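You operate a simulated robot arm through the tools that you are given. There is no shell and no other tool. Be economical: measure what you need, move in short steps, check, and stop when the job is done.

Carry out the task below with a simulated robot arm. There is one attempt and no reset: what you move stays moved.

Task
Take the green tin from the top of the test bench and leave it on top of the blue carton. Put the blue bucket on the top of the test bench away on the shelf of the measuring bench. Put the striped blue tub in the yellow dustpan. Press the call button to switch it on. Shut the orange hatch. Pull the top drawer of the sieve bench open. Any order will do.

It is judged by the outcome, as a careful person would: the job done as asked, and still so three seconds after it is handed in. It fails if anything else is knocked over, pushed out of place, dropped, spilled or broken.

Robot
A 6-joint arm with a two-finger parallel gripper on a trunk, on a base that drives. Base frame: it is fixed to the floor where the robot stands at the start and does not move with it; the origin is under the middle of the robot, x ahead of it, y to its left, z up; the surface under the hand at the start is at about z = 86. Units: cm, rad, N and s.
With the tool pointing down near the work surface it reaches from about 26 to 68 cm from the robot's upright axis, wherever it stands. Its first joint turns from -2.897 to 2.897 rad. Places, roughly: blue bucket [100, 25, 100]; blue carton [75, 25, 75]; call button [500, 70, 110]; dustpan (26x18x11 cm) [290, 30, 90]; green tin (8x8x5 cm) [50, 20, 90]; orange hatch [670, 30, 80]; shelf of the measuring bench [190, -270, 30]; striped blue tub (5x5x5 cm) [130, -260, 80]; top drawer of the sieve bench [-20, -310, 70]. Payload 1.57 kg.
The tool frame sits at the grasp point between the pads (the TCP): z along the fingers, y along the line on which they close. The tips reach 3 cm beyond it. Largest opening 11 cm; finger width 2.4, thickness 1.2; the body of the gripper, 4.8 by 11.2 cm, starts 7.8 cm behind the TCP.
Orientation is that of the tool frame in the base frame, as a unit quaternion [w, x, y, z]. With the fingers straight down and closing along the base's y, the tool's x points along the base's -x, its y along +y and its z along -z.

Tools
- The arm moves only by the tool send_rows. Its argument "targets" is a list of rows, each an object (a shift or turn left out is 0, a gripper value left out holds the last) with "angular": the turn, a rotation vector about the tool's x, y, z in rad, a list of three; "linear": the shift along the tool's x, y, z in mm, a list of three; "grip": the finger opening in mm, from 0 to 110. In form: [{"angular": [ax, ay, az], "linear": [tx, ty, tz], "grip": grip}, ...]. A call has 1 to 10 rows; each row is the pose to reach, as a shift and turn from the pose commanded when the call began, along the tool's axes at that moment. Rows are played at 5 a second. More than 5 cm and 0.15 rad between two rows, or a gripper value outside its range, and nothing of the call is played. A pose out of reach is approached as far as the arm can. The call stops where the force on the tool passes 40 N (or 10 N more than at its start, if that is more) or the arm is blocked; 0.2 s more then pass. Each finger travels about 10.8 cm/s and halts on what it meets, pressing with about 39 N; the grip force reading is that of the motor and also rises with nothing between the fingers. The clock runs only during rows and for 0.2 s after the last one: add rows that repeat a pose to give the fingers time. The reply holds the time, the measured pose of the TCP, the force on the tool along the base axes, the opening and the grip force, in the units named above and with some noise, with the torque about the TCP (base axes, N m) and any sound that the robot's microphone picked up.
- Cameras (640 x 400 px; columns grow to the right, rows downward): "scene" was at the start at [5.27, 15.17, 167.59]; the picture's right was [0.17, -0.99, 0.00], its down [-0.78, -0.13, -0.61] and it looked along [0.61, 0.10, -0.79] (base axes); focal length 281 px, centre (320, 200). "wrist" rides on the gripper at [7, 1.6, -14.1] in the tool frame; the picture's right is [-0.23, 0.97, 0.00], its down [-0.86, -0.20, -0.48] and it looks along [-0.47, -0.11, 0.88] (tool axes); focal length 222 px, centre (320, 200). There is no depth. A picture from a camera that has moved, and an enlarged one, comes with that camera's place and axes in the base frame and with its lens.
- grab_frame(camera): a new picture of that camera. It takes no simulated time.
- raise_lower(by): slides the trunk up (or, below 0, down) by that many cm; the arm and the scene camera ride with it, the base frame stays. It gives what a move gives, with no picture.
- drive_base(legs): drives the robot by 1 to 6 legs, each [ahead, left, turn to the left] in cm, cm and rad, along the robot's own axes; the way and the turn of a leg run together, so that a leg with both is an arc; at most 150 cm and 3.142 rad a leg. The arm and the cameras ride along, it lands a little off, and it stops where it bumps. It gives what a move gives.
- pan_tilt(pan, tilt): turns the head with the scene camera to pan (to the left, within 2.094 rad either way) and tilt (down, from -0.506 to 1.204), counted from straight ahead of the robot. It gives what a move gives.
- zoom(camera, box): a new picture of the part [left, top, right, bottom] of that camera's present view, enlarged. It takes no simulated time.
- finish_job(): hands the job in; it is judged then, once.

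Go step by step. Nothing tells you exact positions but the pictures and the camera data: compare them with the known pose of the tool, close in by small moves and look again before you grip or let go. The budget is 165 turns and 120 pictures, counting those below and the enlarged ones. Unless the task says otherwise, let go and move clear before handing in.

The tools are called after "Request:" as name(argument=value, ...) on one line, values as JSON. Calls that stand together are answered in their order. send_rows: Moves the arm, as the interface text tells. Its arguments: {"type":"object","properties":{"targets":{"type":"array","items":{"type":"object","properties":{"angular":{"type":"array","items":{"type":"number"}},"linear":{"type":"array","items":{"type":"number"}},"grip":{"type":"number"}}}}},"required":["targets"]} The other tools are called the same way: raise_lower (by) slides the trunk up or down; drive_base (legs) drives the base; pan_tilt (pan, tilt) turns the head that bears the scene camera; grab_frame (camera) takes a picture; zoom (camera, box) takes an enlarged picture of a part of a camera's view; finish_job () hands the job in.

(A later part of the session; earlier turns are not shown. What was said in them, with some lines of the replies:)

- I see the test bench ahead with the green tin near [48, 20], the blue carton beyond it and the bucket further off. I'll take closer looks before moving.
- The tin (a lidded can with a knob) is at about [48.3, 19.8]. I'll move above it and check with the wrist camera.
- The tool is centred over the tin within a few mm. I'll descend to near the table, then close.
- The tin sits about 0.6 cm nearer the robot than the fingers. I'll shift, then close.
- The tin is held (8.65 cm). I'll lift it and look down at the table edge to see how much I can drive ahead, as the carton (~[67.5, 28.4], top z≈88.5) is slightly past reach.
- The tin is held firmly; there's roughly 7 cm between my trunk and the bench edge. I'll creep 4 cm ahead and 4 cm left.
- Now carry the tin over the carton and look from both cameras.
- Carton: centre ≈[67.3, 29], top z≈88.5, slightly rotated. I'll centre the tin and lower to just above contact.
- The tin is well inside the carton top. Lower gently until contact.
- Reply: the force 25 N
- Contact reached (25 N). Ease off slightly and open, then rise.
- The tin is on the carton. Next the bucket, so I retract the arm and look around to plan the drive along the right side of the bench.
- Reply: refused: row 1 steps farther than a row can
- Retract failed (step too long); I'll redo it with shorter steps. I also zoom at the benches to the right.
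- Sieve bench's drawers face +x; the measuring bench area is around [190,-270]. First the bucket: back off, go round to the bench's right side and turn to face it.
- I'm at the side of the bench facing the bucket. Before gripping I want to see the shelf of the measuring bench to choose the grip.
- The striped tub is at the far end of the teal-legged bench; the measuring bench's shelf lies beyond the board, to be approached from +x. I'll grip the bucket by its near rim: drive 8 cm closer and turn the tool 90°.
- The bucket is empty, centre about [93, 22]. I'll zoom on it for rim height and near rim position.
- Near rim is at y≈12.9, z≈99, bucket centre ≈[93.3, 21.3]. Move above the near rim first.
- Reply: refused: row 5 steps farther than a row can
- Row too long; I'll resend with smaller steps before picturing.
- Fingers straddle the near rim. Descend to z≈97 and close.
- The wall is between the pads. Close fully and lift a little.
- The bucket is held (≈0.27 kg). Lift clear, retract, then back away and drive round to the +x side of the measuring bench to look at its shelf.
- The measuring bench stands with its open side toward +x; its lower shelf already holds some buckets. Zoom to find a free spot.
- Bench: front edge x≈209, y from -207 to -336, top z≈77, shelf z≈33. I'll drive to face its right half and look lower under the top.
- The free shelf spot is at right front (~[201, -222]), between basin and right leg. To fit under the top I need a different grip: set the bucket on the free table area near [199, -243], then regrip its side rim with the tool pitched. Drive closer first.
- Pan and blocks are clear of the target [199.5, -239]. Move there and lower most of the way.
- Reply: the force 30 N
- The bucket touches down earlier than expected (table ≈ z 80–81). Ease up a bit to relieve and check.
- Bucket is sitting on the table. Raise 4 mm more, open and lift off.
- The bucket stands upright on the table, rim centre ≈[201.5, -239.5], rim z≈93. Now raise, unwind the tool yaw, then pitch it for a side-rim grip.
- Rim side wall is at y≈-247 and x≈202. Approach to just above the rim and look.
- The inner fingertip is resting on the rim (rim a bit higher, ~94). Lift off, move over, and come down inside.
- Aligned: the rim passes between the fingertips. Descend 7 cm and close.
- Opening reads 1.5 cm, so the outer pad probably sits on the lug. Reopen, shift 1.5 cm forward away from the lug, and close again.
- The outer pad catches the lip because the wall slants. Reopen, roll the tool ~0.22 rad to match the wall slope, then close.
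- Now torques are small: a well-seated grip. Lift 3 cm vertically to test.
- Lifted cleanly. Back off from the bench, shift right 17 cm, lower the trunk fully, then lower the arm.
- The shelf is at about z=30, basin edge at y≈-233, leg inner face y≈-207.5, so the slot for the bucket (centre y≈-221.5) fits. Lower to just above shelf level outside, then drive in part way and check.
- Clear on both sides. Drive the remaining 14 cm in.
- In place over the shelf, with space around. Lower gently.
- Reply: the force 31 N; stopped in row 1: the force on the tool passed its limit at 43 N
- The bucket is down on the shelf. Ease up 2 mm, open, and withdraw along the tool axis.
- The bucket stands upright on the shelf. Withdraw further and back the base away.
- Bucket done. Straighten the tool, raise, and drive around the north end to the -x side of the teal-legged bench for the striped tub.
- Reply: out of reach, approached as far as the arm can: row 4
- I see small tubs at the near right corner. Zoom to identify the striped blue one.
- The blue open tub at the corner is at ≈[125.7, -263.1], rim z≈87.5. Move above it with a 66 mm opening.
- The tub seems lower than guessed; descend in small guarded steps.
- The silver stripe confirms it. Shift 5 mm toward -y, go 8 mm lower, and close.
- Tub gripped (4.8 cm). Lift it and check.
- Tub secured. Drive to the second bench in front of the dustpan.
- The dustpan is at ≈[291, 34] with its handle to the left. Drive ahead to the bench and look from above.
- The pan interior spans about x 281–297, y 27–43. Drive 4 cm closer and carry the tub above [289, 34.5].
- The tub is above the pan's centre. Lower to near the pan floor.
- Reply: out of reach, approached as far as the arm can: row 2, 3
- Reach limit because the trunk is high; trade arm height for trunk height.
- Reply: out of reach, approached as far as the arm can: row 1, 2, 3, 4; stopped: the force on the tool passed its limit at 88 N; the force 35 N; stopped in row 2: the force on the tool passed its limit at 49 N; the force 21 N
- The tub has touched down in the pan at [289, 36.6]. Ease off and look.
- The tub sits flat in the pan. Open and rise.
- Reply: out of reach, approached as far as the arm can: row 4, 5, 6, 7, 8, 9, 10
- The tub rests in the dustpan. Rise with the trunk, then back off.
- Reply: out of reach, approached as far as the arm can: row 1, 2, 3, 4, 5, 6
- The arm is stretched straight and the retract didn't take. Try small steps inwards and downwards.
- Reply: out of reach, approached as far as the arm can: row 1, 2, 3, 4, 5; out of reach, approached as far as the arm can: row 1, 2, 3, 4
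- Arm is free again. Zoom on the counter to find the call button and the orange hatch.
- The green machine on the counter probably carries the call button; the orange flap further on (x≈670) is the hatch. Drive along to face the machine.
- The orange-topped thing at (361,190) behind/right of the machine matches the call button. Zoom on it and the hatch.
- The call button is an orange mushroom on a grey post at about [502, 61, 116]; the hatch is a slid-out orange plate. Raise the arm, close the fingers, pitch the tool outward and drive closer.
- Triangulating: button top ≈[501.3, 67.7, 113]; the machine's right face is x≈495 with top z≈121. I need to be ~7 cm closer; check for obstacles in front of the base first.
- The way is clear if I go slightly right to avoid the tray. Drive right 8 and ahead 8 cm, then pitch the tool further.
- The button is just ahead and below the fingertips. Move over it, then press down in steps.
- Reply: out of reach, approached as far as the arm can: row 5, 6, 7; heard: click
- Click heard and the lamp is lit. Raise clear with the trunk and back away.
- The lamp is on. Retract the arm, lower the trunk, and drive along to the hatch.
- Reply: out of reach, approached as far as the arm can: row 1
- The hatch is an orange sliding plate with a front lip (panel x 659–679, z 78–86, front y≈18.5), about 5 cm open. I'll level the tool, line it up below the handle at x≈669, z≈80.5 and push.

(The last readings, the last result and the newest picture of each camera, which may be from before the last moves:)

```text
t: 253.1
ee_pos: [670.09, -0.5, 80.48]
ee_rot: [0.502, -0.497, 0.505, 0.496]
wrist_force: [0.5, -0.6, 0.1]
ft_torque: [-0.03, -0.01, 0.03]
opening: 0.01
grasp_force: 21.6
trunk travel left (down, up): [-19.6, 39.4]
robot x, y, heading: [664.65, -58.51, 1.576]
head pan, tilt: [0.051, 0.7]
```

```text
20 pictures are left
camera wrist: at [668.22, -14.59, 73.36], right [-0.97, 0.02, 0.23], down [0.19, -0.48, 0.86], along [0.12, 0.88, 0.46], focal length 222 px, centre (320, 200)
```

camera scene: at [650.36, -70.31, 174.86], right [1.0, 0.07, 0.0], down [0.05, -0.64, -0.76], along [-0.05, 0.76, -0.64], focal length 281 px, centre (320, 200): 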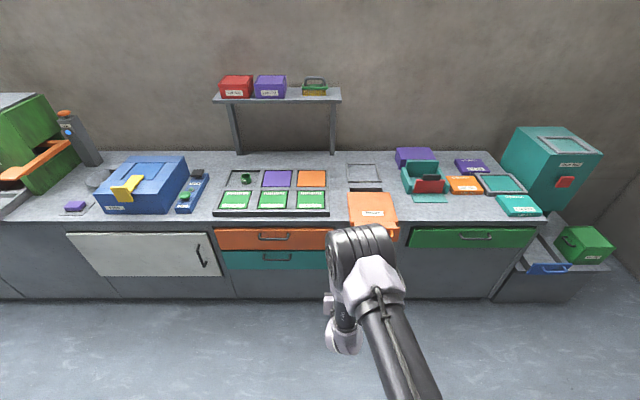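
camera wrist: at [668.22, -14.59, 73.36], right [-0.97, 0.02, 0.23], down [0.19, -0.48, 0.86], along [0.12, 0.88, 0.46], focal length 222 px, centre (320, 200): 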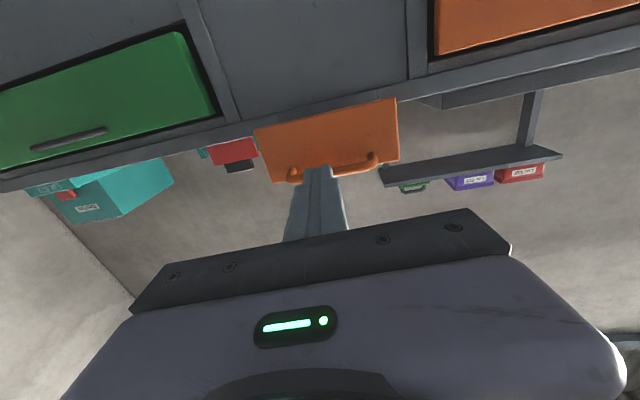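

Tip is lined up under the handle. Advance to contact and push.

Request:
send_rows(targets=[{"linear": [0, 0, 40]}, {"linear": [0, 0, 80]}, {"linear": [0, 0, 120]}, {"linear": [0, 0, 140]}, {"linear": [0, 0, 155]}, {"linear": [0, 0, 170]}, {"linear": [0, 0, 180]}])

Request:
grab_frame(camera="wrist")

```text
t: 254.7
ee_pos: [670.36, 17.57, 80.47]
ee_rot: [0.502, -0.497, 0.505, 0.496]
wrist_force: [-0.9, -0.8, -0.1]
ft_torque: [0.01, -0.01, 0.04]
opening: 0.0
grasp_force: 21.7
trunk travel left (down, up): [-19.6, 39.4]
robot x, y, heading: [665.25, -58.06, 1.572]
head pan, tilt: [0.051, 0.7]
```

```text
19 pictures are left
camera wrist: at [668.49, 3.48, 73.37], right [-0.97, 0.01, 0.23], down [0.19, -0.48, 0.86], along [0.12, 0.88, 0.46], focal length 222 px, centre (320, 200)
```

wrist: 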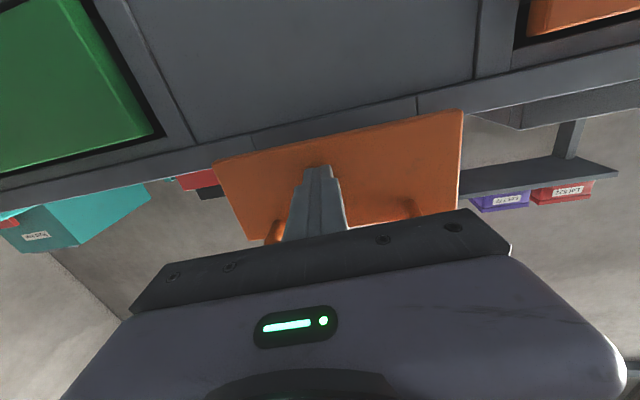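

Request:
send_rows(targets=[{"linear": [0, 0, 10]}, {"linear": [0, 0, 20]}, {"linear": [0, 0, 30]}, {"linear": [0, 0, 40]}, {"linear": [0, 0, 50]}, {"linear": [0, 0, 50]}])

Request:
grab_frame(camera="scene")

```text
t: 256.1
ee_pos: [670.4, 21.57, 80.52]
ee_rot: [0.503, -0.497, 0.505, 0.496]
wrist_force: [-0.1, -0.8, -0.6]
ft_torque: [0.0, 0.02, 0.03]
opening: 0.01
grasp_force: 21.5
out of reach, approached as far as the arm can: row 5, 6
trunk travel left (down, up): [-19.6, 39.4]
robot x, y, heading: [664.8, -58.31, 1.571]
head pan, tilt: [0.051, 0.7]
```

```text
18 pictures are left
camera scene: at [650.26, -52.02, 161.36], right [1.0, 0.05, 0.0], down [0.03, -0.64, -0.76], along [-0.04, 0.76, -0.64], focal length 281 px, centre (320, 200)
```

scene: 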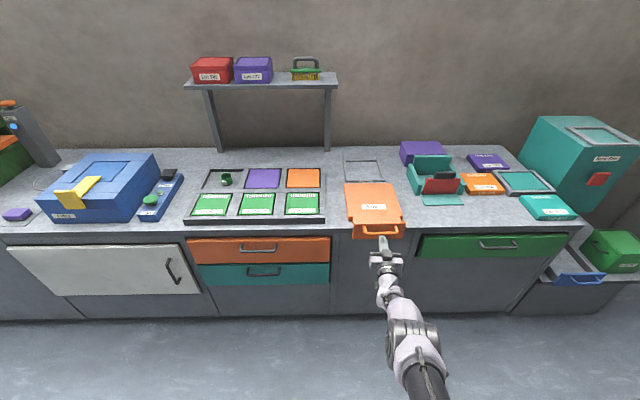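

Arm at its limit without contact; retract 6 cm, drive 14 cm closer, and continue.

Request:
send_rows(targets=[{"linear": [0, 0, -30]}, {"linear": [0, 0, -60]}, {"linear": [0, 0, -100]}, {"linear": [0, 0, -140]}, {"linear": [0, 0, -140]}])

Request:
drive_base(legs=[[14, 0, 0]])

Request:
zoom(camera="scene", box=[310, 150, 450, 270])

```text
t: 257.3
ee_pos: [670.26, 7.62, 80.6]
ee_rot: [0.504, -0.496, 0.504, 0.496]
wrist_force: [0.2, -0.6, 1.1]
ft_torque: [0.03, 0.02, 0.04]
opening: 0.03
grasp_force: 20.7
trunk travel left (down, up): [-19.6, 39.4]
robot x, y, heading: [664.95, -58.29, 1.579]
head pan, tilt: [0.051, 0.7]
```

```text
t: 258.6
ee_pos: [670.19, 21.74, 80.57]
ee_rot: [0.502, -0.497, 0.505, 0.496]
wrist_force: [0.8, 0.4, -0.4]
ft_torque: [0.01, 0.01, 0.02]
opening: 0.0
grasp_force: 21.2
trunk travel left (down, up): [-19.6, 39.4]
robot x, y, heading: [665.0, -44.3, 1.579]
head pan, tilt: [0.051, 0.7]
```

```text
3.33 times, centred on (380, 210) of scene
camera zoom: at [650.2, -37.94, 161.35], right [1.0, 0.06, 0.0], down [0.04, -0.64, -0.76], along [-0.04, 0.76, -0.64], focal length 938 px, centre (120, 167)
```

zoom: 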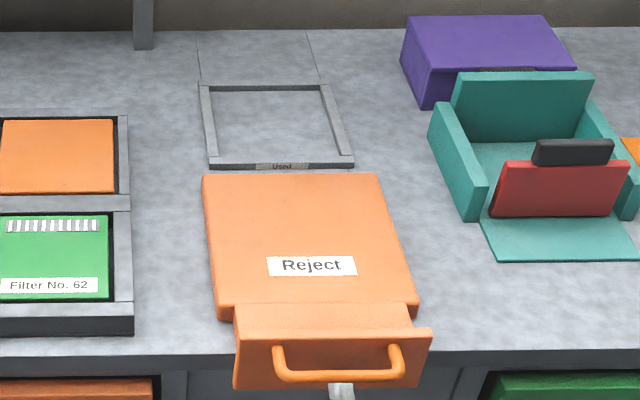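

The dark slot is now covered, so the plate has slid in. Push on gently to find the firm stop.

Request:
send_rows(targets=[{"linear": [0, 0, 10]}, {"linear": [0, 0, 20]}, {"linear": [0, 0, 30]}, {"linear": [0, 0, 40]}, {"linear": [0, 0, 50]}, {"linear": [0, 0, 60]}, {"linear": [0, 0, 60]}])

Request:
zoom(camera="scene", box=[310, 150, 450, 270])

```text
t: 259.3
ee_pos: [670.11, 23.48, 80.73]
ee_rot: [0.502, -0.498, 0.504, 0.496]
wrist_force: [1.5, -32.8, 21.1]
ft_torque: [0.73, 0.2, 0.34]
opening: 0.0
grasp_force: 21.4
trunk travel left (down, up): [-19.6, 39.4]
robot x, y, heading: [664.71, -44.55, 1.574]
head pan, tilt: [0.051, 0.7]
stopped in row 3: the force on the tool passed its limit at 55 N (the readings are from after the stop); the commanded pose is now the measured one
```

```text
3.33 times, centred on (380, 210) of scene
camera zoom: at [650.19, -38.83, 161.42], right [1.0, 0.05, 0.0], down [0.04, -0.64, -0.77], along [-0.04, 0.77, -0.64], focal length 938 px, centre (120, 167)
```

zoom: 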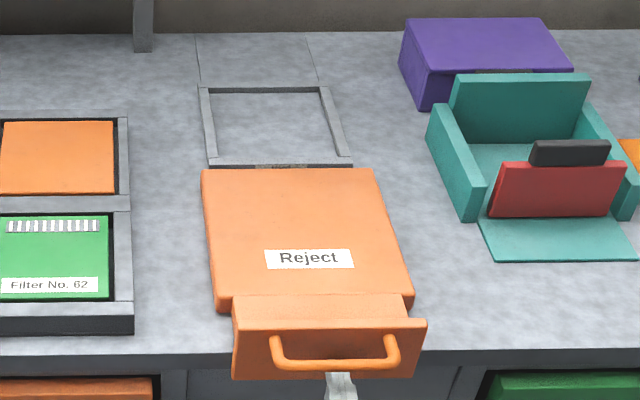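

Request:
zoom(camera="wrist", box=[160, 80, 560, 260])

```text
1.60 times, centred on (360, 170) of wrist
camera zoom: at [668.21, 9.27, 73.6], right [-0.97, 0.01, 0.23], down [0.19, -0.48, 0.86], along [0.12, 0.88, 0.46], focal length 355 px, centre (256, 248)
```

zoom: 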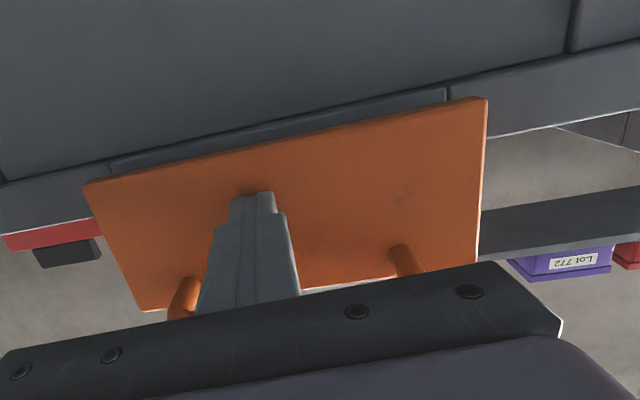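

Contact is firm on the lip. Back off slightly and push once more to confirm it's at the stop.

Request:
send_rows(targets=[{"linear": [0, 0, -8]}, {"linear": [0, 0, -8]}, {"linear": [0, 0, 0]}, {"linear": [0, 0, 5]}, {"linear": [0, 0, 10]}, {"linear": [0, 0, 15]}])

```text
t: 260.3
ee_pos: [670.01, 23.51, 80.31]
ee_rot: [0.5, -0.499, 0.506, 0.494]
wrist_force: [-0.1, -30.9, 21.3]
ft_torque: [0.79, 0.21, 0.28]
opening: 0.01
grasp_force: 21.3
trunk travel left (down, up): [-19.6, 39.4]
robot x, y, heading: [664.91, -44.48, 1.573]
head pan, tilt: [0.051, 0.7]
stopped in row 4: the force on the tool passed its limit at 56 N (the readings are from after the stop); the commanded pose is now the measured one
```

The stop is confirmed; hatch is shut. Withdraw, raise, and drive back across the hall to the sieve bench.

Request:
send_rows(targets=[{"linear": [0, 0, -40]}, {"linear": [0, 0, -80]}, {"linear": [0, 0, -120]}, {"linear": [0, 0, -160]}, {"linear": [0, 0, -200]}, {"linear": [0, 0, -200], "grip": 60}])

Request:
zoom(camera="scene", box=[310, 150, 450, 270])

Request:
drive_base(legs=[[-66, 0, 0], [0, 145, 0], [0, 145, 0], [0, 145, 0], [0, 145, 0], [0, 0, 1.5708]])

Request:
drive_base(legs=[[0, 110, 0]])

Request:
pan_tilt(pan=0.6, tilt=0.5)

Request:
grab_frame(camera="scene")

```text
t: 261.7
ee_pos: [669.81, 3.67, 80.11]
ee_rot: [0.498, -0.501, 0.508, 0.493]
wrist_force: [0.5, 0.7, -1.0]
ft_torque: [0.0, -0.02, 0.01]
opening: 6.0
grasp_force: 0.0
trunk travel left (down, up): [-19.6, 39.4]
robot x, y, heading: [664.73, -44.74, 1.575]
head pan, tilt: [0.051, 0.7]
```

```text
3.33 times, centred on (380, 210) of scene
camera zoom: at [650.2, -38.16, 161.36], right [1.0, 0.05, 0.0], down [0.04, -0.64, -0.76], along [-0.04, 0.76, -0.64], focal length 938 px, centre (120, 167)
```

zoom: 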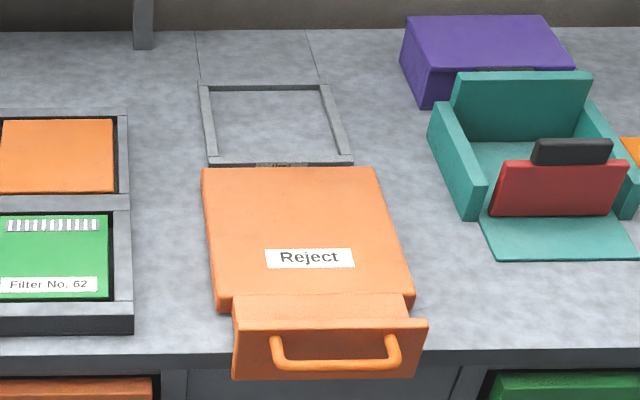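

```text
t: 296.4
ee_pos: [35.57, -107.37, 80.17]
ee_rot: [0.003, 0.713, 0.002, -0.701]
wrist_force: [0.0, -1.1, 0.4]
ft_torque: [0.02, 0.01, -0.05]
opening: 6.01
grasp_force: 0.0
trunk travel left (down, up): [-19.6, 39.4]
robot x, y, heading: [83.64, -111.4, -3.112]
head pan, tilt: [0.051, 0.7]
```

```text
t: 302.0
ee_pos: [37.57, -216.25, 80.19]
ee_rot: [-0.001, 0.713, -0.002, -0.701]
wrist_force: [-0.3, -0.4, -0.6]
ft_torque: [-0.03, -0.03, 0.02]
opening: 6.0
grasp_force: 0.1
trunk travel left (down, up): [-19.6, 39.4]
robot x, y, heading: [85.91, -221.08, -3.13]
head pan, tilt: [0.051, 0.7]
```

```text
t: 303.0
ee_pos: [37.61, -216.15, 80.12]
ee_rot: [0.0, 0.713, -0.002, -0.701]
wrist_force: [0.4, -0.5, 0.2]
ft_torque: [-0.02, 0.01, 0.02]
opening: 6.0
grasp_force: 0.0
trunk travel left (down, up): [-19.6, 39.4]
robot x, y, heading: [85.47, -220.55, -3.132]
head pan, tilt: [0.6, 0.499]
```

```text
13 pictures are left
camera scene: at [80.47, -240.16, 163.13], right [-0.57, 0.82, 0.0], down [0.39, 0.28, -0.88], along [-0.72, -0.5, -0.48], focal length 281 px, centre (320, 200)
```

scene: 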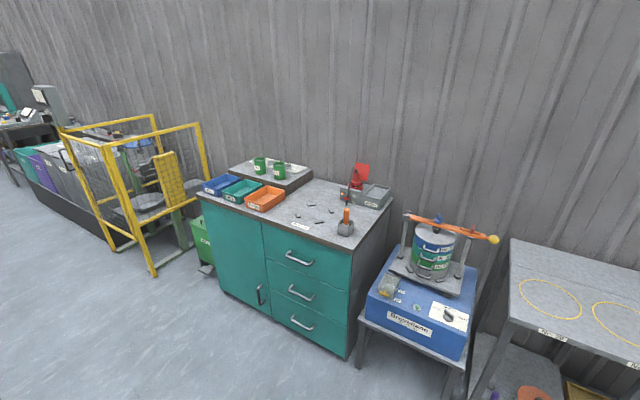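

The sieve bench's top drawer handle is at about [-6, -313, 68]. Rotate the tool so the fingers close vertically, align, lower, and approach.

Request:
send_rows(targets=[{"angular": [0, 0, 0.149]}, {"angular": [0, 0, 0.298]}, {"angular": [0, 0, 0.447]}, {"angular": [0, 0, 0.596]}, {"angular": [0, 0, 0.745]}, {"angular": [0, 0, 0.894]}, {"angular": [0, 0, 1.043]}, {"angular": [0, 0, 1.192]}, {"angular": [0, 0, 1.341]}, {"angular": [0, 0, 1.49]}])

Request:
send_rows(targets=[{"angular": [0, 0, 0.08]}, {"angular": [0, 0, 0.08]}])

Request:
drive_base(legs=[[0, 97, -0.01], [22, 0, 0]])

Request:
raise_lower(by=-12)

Request:
grab_frame(camera="wrist")

```text
t: 305.2
ee_pos: [37.63, -216.19, 80.19]
ee_rot: [0.476, 0.521, -0.486, -0.515]
wrist_force: [0.1, -0.8, 0.4]
ft_torque: [-0.01, -0.03, -0.01]
opening: 6.0
grasp_force: 0.1
trunk travel left (down, up): [-19.6, 39.4]
robot x, y, heading: [85.88, -220.52, -3.129]
head pan, tilt: [0.6, 0.499]
```

```text
t: 305.8
ee_pos: [37.65, -216.18, 80.14]
ee_rot: [-0.496, -0.503, 0.505, 0.496]
wrist_force: [-0.1, -0.6, 0.0]
ft_torque: [-0.01, 0.0, 0.05]
opening: 6.01
grasp_force: 0.1
trunk travel left (down, up): [-19.6, 39.4]
robot x, y, heading: [86.01, -221.22, -3.13]
head pan, tilt: [0.6, 0.499]
```

```text
t: 312.1
ee_pos: [17.6, -314.79, 80.06]
ee_rot: [0.496, 0.505, -0.504, -0.495]
wrist_force: [-0.2, -0.3, 0.6]
ft_torque: [0.01, -0.02, 0.03]
opening: 5.99
grasp_force: 0.1
trunk travel left (down, up): [-19.6, 39.4]
robot x, y, heading: [66.03, -318.93, -3.119]
head pan, tilt: [0.6, 0.499]
```

```text
t: 313.6
ee_pos: [17.51, -314.83, 68.17]
ee_rot: [0.496, 0.505, -0.505, -0.494]
wrist_force: [-0.8, -0.1, -0.8]
ft_torque: [0.0, -0.01, 0.01]
opening: 5.99
grasp_force: 0.0
trunk travel left (down, up): [-7.6, 51.4]
robot x, y, heading: [66.25, -318.84, -3.12]
head pan, tilt: [0.6, 0.499]
```

```text
12 pictures are left
camera wrist: at [31.7, -321.74, 69.88], right [-0.02, 0.23, 0.97], down [0.48, 0.86, -0.19], along [-0.88, 0.46, -0.12], focal length 222 px, centre (320, 200)
```

wrist: 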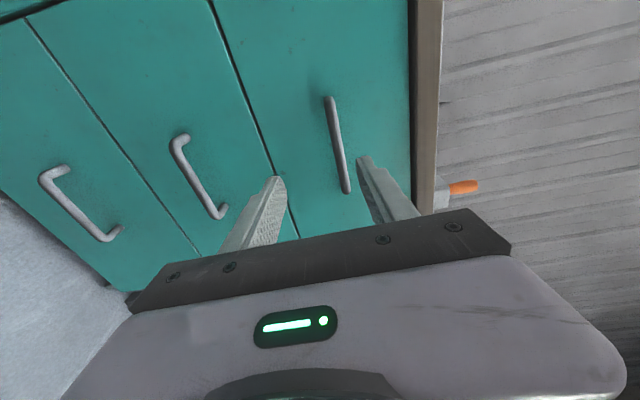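

Handle ≈[-4, -311, 70]. Align and advance part way.

Request:
send_rows(targets=[{"linear": [-18, 10, 20]}, {"linear": [-35, 19, 50]}, {"linear": [-35, 19, 90]}, {"linear": [-35, 19, 130]}, {"linear": [-35, 19, 140]}, {"linear": [-35, 19, 140]}])

Request:
grab_frame(camera="wrist")

```text
t: 315.0
ee_pos: [3.55, -311.32, 69.73]
ee_rot: [0.496, 0.504, -0.504, -0.495]
wrist_force: [-0.7, 0.3, -0.3]
ft_torque: [0.0, 0.0, -0.01]
opening: 6.01
grasp_force: 0.2
trunk travel left (down, up): [-7.6, 51.4]
robot x, y, heading: [65.92, -319.1, -3.127]
head pan, tilt: [0.6, 0.499]
```

```text
11 pictures are left
camera wrist: at [17.7, -318.22, 71.46], right [-0.02, 0.23, 0.97], down [0.48, 0.86, -0.19], along [-0.88, 0.46, -0.12], focal length 222 px, centre (320, 200)
```

wrist: 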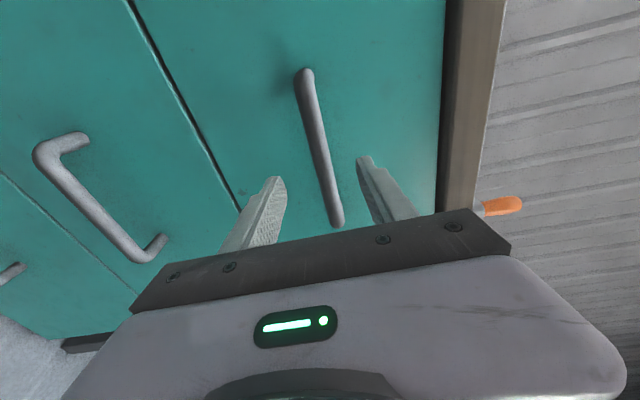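

Handle is centred between the fingers. Advance 7 cm and close.

Request:
send_rows(targets=[{"linear": [0, 0, 30]}, {"linear": [0, 0, 50]}, {"linear": [0, 0, 62]}, {"linear": [0, 0, 70]}, {"linear": [0, 0, 70], "grip": 20}, {"linear": [0, 0, 70], "grip": 0}, {"linear": [0, 0, 70]}, {"linear": [0, 0, 70]}])

Request:
grab_frame(camera="wrist")

```text
t: 316.0
ee_pos: [-2.51, -311.27, 69.27]
ee_rot: [-0.496, -0.506, 0.506, 0.493]
wrist_force: [26.0, 0.7, 6.0]
ft_torque: [-0.09, 1.21, 0.28]
opening: 6.59
grasp_force: 3.0
trunk travel left (down, up): [-7.6, 51.4]
robot x, y, heading: [65.83, -319.15, -3.12]
head pan, tilt: [0.6, 0.499]
stopped in row 4: the force on the tool passed its limit at 54 N (the readings are from after the stop); the commanded pose is now the measured one
```

```text
10 pictures are left
camera wrist: at [11.7, -318.22, 71.08], right [-0.02, 0.23, 0.97], down [0.48, 0.86, -0.19], along [-0.88, 0.46, -0.13], focal length 222 px, centre (320, 200)
```

wrist: 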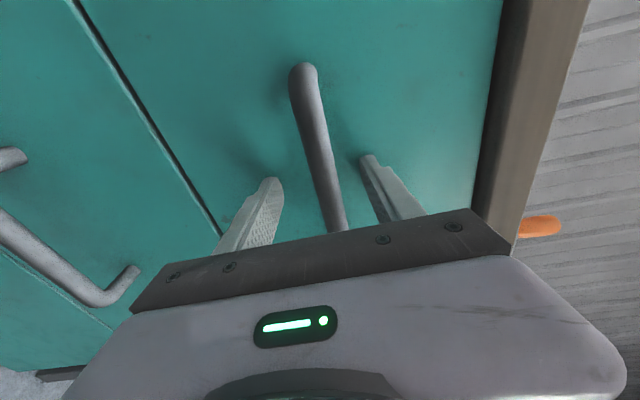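

The tips met the drawer face (x≈-5.5). Back off 6 mm and close on the bar.

Request:
send_rows(targets=[{"linear": [0, 0, -6]}, {"linear": [0, 0, -7], "grip": 40}, {"linear": [0, 0, -7], "grip": 20}, {"linear": [0, 0, -7], "grip": 0}, {"linear": [0, 0, -7]}, {"linear": [0, 0, -7]}])

```text
t: 317.1
ee_pos: [-2.15, -311.26, 69.93]
ee_rot: [0.5, 0.504, -0.499, -0.497]
wrist_force: [21.8, -0.3, 20.1]
ft_torque: [-0.13, -0.17, 0.01]
opening: 1.57
grasp_force: 31.6
trunk travel left (down, up): [-7.6, 51.4]
robot x, y, heading: [66.44, -319.25, -3.123]
head pan, tilt: [0.6, 0.499]
stopped in row 5: the force on the tool passed its limit at 44 N (the readings are from after the stop); the commanded pose is now the measured one
```

Bar gripped. Pull the drawer out with the arm.

Request:
send_rows(targets=[{"linear": [0, 0, -8]}, {"linear": [0, 0, -20]}, {"linear": [0, 0, -40]}, {"linear": [0, 0, -60]}, {"linear": [0, 0, -80]}, {"linear": [0, 0, -100]}, {"linear": [0, 0, -120]}, {"linear": [0, 0, -140]}, {"linear": [0, 0, -140]}])

```text
t: 318.1
ee_pos: [3.21, -310.91, 70.1]
ee_rot: [-0.497, -0.502, 0.503, 0.498]
wrist_force: [-2.8, 2.8, 7.9]
ft_torque: [-0.26, 0.04, -0.18]
opening: 1.6
grasp_force: 31.5
trunk travel left (down, up): [-7.6, 51.4]
robot x, y, heading: [65.63, -319.1, -3.124]
head pan, tilt: [0.6, 0.499]
stopped in row 5: the force on the tool passed its limit at 41 N (the readings are from after the stop); the commanded pose is now the measured one
```

It slides (5 cm so far). Continue more slowly.

Request:
send_rows(targets=[{"linear": [0, 0, -8]}, {"linear": [0, 0, -16]}, {"linear": [0, 0, -24]}, {"linear": [0, 0, -32]}, {"linear": [0, 0, -40]}, {"linear": [0, 0, -48]}, {"linear": [0, 0, -56]}, {"linear": [0, 0, -64]}, {"linear": [0, 0, -72]}, {"linear": [0, 0, -80]}])

```text
t: 319.3
ee_pos: [7.19, -310.64, 69.99]
ee_rot: [-0.496, -0.5, 0.504, 0.5]
wrist_force: [-2.0, 2.9, 7.1]
ft_torque: [-0.2, -0.08, -1.02]
opening: 1.6
grasp_force: 30.9
trunk travel left (down, up): [-7.6, 51.4]
robot x, y, heading: [65.98, -319.61, -3.125]
head pan, tilt: [0.6, 0.499]
stopped in row 6: the force on the tool passed its limit at 41 N (the readings are from after the stop); the commanded pose is now the measured one
```

Request:
send_rows(targets=[{"linear": [-0.5, 0, -6]}, {"linear": [-1, 0, -12]}, {"linear": [-1.5, 0, -18]}, {"linear": [-2, 0, -24]}, {"linear": [-2.5, 0, -30]}, {"linear": [-3, 0, -36]}, {"linear": [-3.5, 0, -42]}, {"linear": [-4, 0, -48]}, {"linear": [-4.5, 0, -54]}, {"linear": [-5, 0, -60]}])

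Request:
grab_frame(camera="scene")

```text
t: 321.5
ee_pos: [13.16, -310.21, 70.06]
ee_rot: [-0.495, -0.502, 0.504, 0.499]
wrist_force: [-1.0, 10.0, 10.0]
ft_torque: [-0.06, -0.09, -0.17]
opening: 1.59
grasp_force: 31.6
trunk travel left (down, up): [-7.6, 51.4]
robot x, y, heading: [65.79, -319.31, -3.128]
head pan, tilt: [0.6, 0.499]
```

```text
9 pictures are left
camera scene: at [60.67, -338.31, 151.14], right [-0.58, 0.82, 0.0], down [0.39, 0.28, -0.88], along [-0.72, -0.51, -0.48], focal length 281 px, centre (320, 200)
```

scene: 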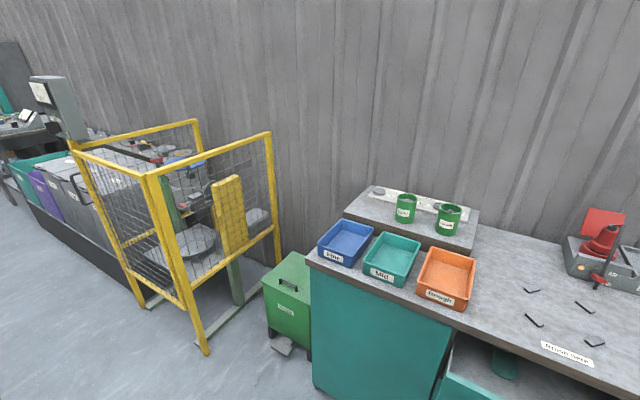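

The drawer is about 15 cm out. Pull a bit further and look.

Request:
send_rows(targets=[{"linear": [-0.5, 0, -6]}, {"linear": [-1, 0, -12]}, {"linear": [-1.5, 0, -18]}, {"linear": [-2, 0, -24]}, {"linear": [-2.5, 0, -30]}, {"linear": [-3, 0, -36]}, {"linear": [-3.5, 0, -42]}, {"linear": [-4, 0, -48]}, {"linear": [-4.5, 0, -54]}, {"linear": [-5, 0, -60]}])

Request:
pan_tilt(pan=-0.1, tilt=0.85)

Request:
grab_frame(camera="scene")

```text
t: 323.7
ee_pos: [19.01, -309.82, 69.97]
ee_rot: [-0.495, -0.502, 0.505, 0.498]
wrist_force: [-1.2, 4.5, -19.6]
ft_torque: [-0.02, 0.21, 0.62]
opening: 1.58
grasp_force: 31.8
trunk travel left (down, up): [-7.6, 51.4]
robot x, y, heading: [65.71, -319.26, -3.122]
head pan, tilt: [0.6, 0.499]
```

```text
t: 324.8
ee_pos: [18.99, -309.81, 70.05]
ee_rot: [-0.495, -0.502, 0.505, 0.499]
wrist_force: [1.5, 3.6, -25.8]
ft_torque: [-0.05, 0.17, -0.24]
opening: 1.57
grasp_force: 31.4
trunk travel left (down, up): [-7.6, 51.4]
robot x, y, heading: [65.78, -319.34, -3.128]
head pan, tilt: [-0.099, 0.85]
```

```text
8 pictures are left
camera scene: at [60.05, -332.41, 148.12], right [0.08, 1.0, 0.0], down [0.75, -0.06, -0.66], along [-0.66, 0.05, -0.75], focal length 281 px, centre (320, 200)
```

scene: 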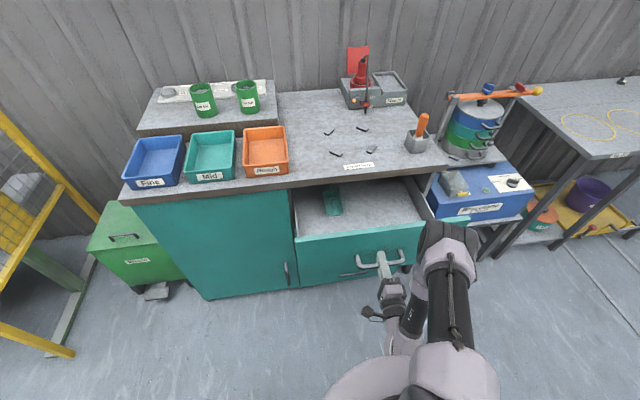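

The drawer is open about 21 cm. Release the handle and retreat.

Request:
send_rows(targets=[{"grip": 30}, {"grip": 60}, {"grip": 60}, {"linear": [0, 0, -30]}, {"linear": [0, 0, -60]}, {"linear": [0, 0, -80]}, {"linear": [0, 0, -80]}])

Request:
drive_base(legs=[[-15, 0, 0]])

Request:
grab_frame(camera="scene")

```text
t: 326.6
ee_pos: [24.53, -306.62, 71.33]
ee_rot: [-0.499, -0.501, 0.455, 0.541]
wrist_force: [0.1, 0.5, -0.1]
ft_torque: [-0.03, -0.01, 0.0]
opening: 5.99
grasp_force: 0.0
out of reach, approached as far as the arm can: row 5, 6, 7
trunk travel left (down, up): [-7.6, 51.4]
robot x, y, heading: [65.99, -318.93, -3.127]
head pan, tilt: [-0.099, 0.85]
stopped in row 7: the arm was blocked; the commanded pose is now the measured one
```

```text
t: 327.9
ee_pos: [39.52, -306.44, 71.22]
ee_rot: [-0.498, -0.501, 0.456, 0.542]
wrist_force: [-0.1, 0.5, -0.3]
ft_torque: [-0.01, -0.02, 0.01]
opening: 6.02
grasp_force: 0.1
trunk travel left (down, up): [-7.6, 51.4]
robot x, y, heading: [80.99, -318.89, -3.122]
head pan, tilt: [-0.099, 0.85]
```

```text
7 pictures are left
camera scene: at [75.33, -332.25, 148.13], right [0.08, 1.0, 0.0], down [0.75, -0.06, -0.66], along [-0.66, 0.06, -0.75], focal length 281 px, centre (320, 200)
```

scene: 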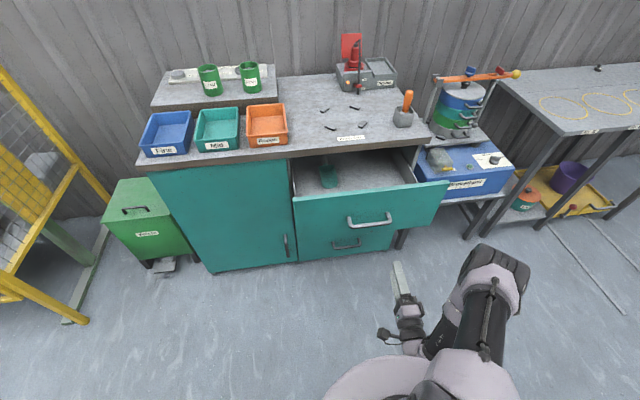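

The drawer stays open and the gripper is clear. All six tasks look done, so I'm handing in.

Request:
finish_job()

```text
The job is handed in.
```

All six jobs are done and handed in:
- **Green tin:** it's on top of the blue carton.
- **Blue bucket:** it's standing on the shelf of the measuring bench, with the items already there left in place.
- **Striped blue tub:** it's in the yellow dustpan. The tub pressed down on the pan with a brief 88 N as I lowered it; a check right after showed both sitting normally.
- **Call button:** pressed once; it clicked and the blue lamp came on.
- **Orange hatch:** pushed in until it met a firm stop twice, and the slot behind it is covered.
- **Sieve bench top drawer:** it's open about 21 cm, and the gripper is clear of it.
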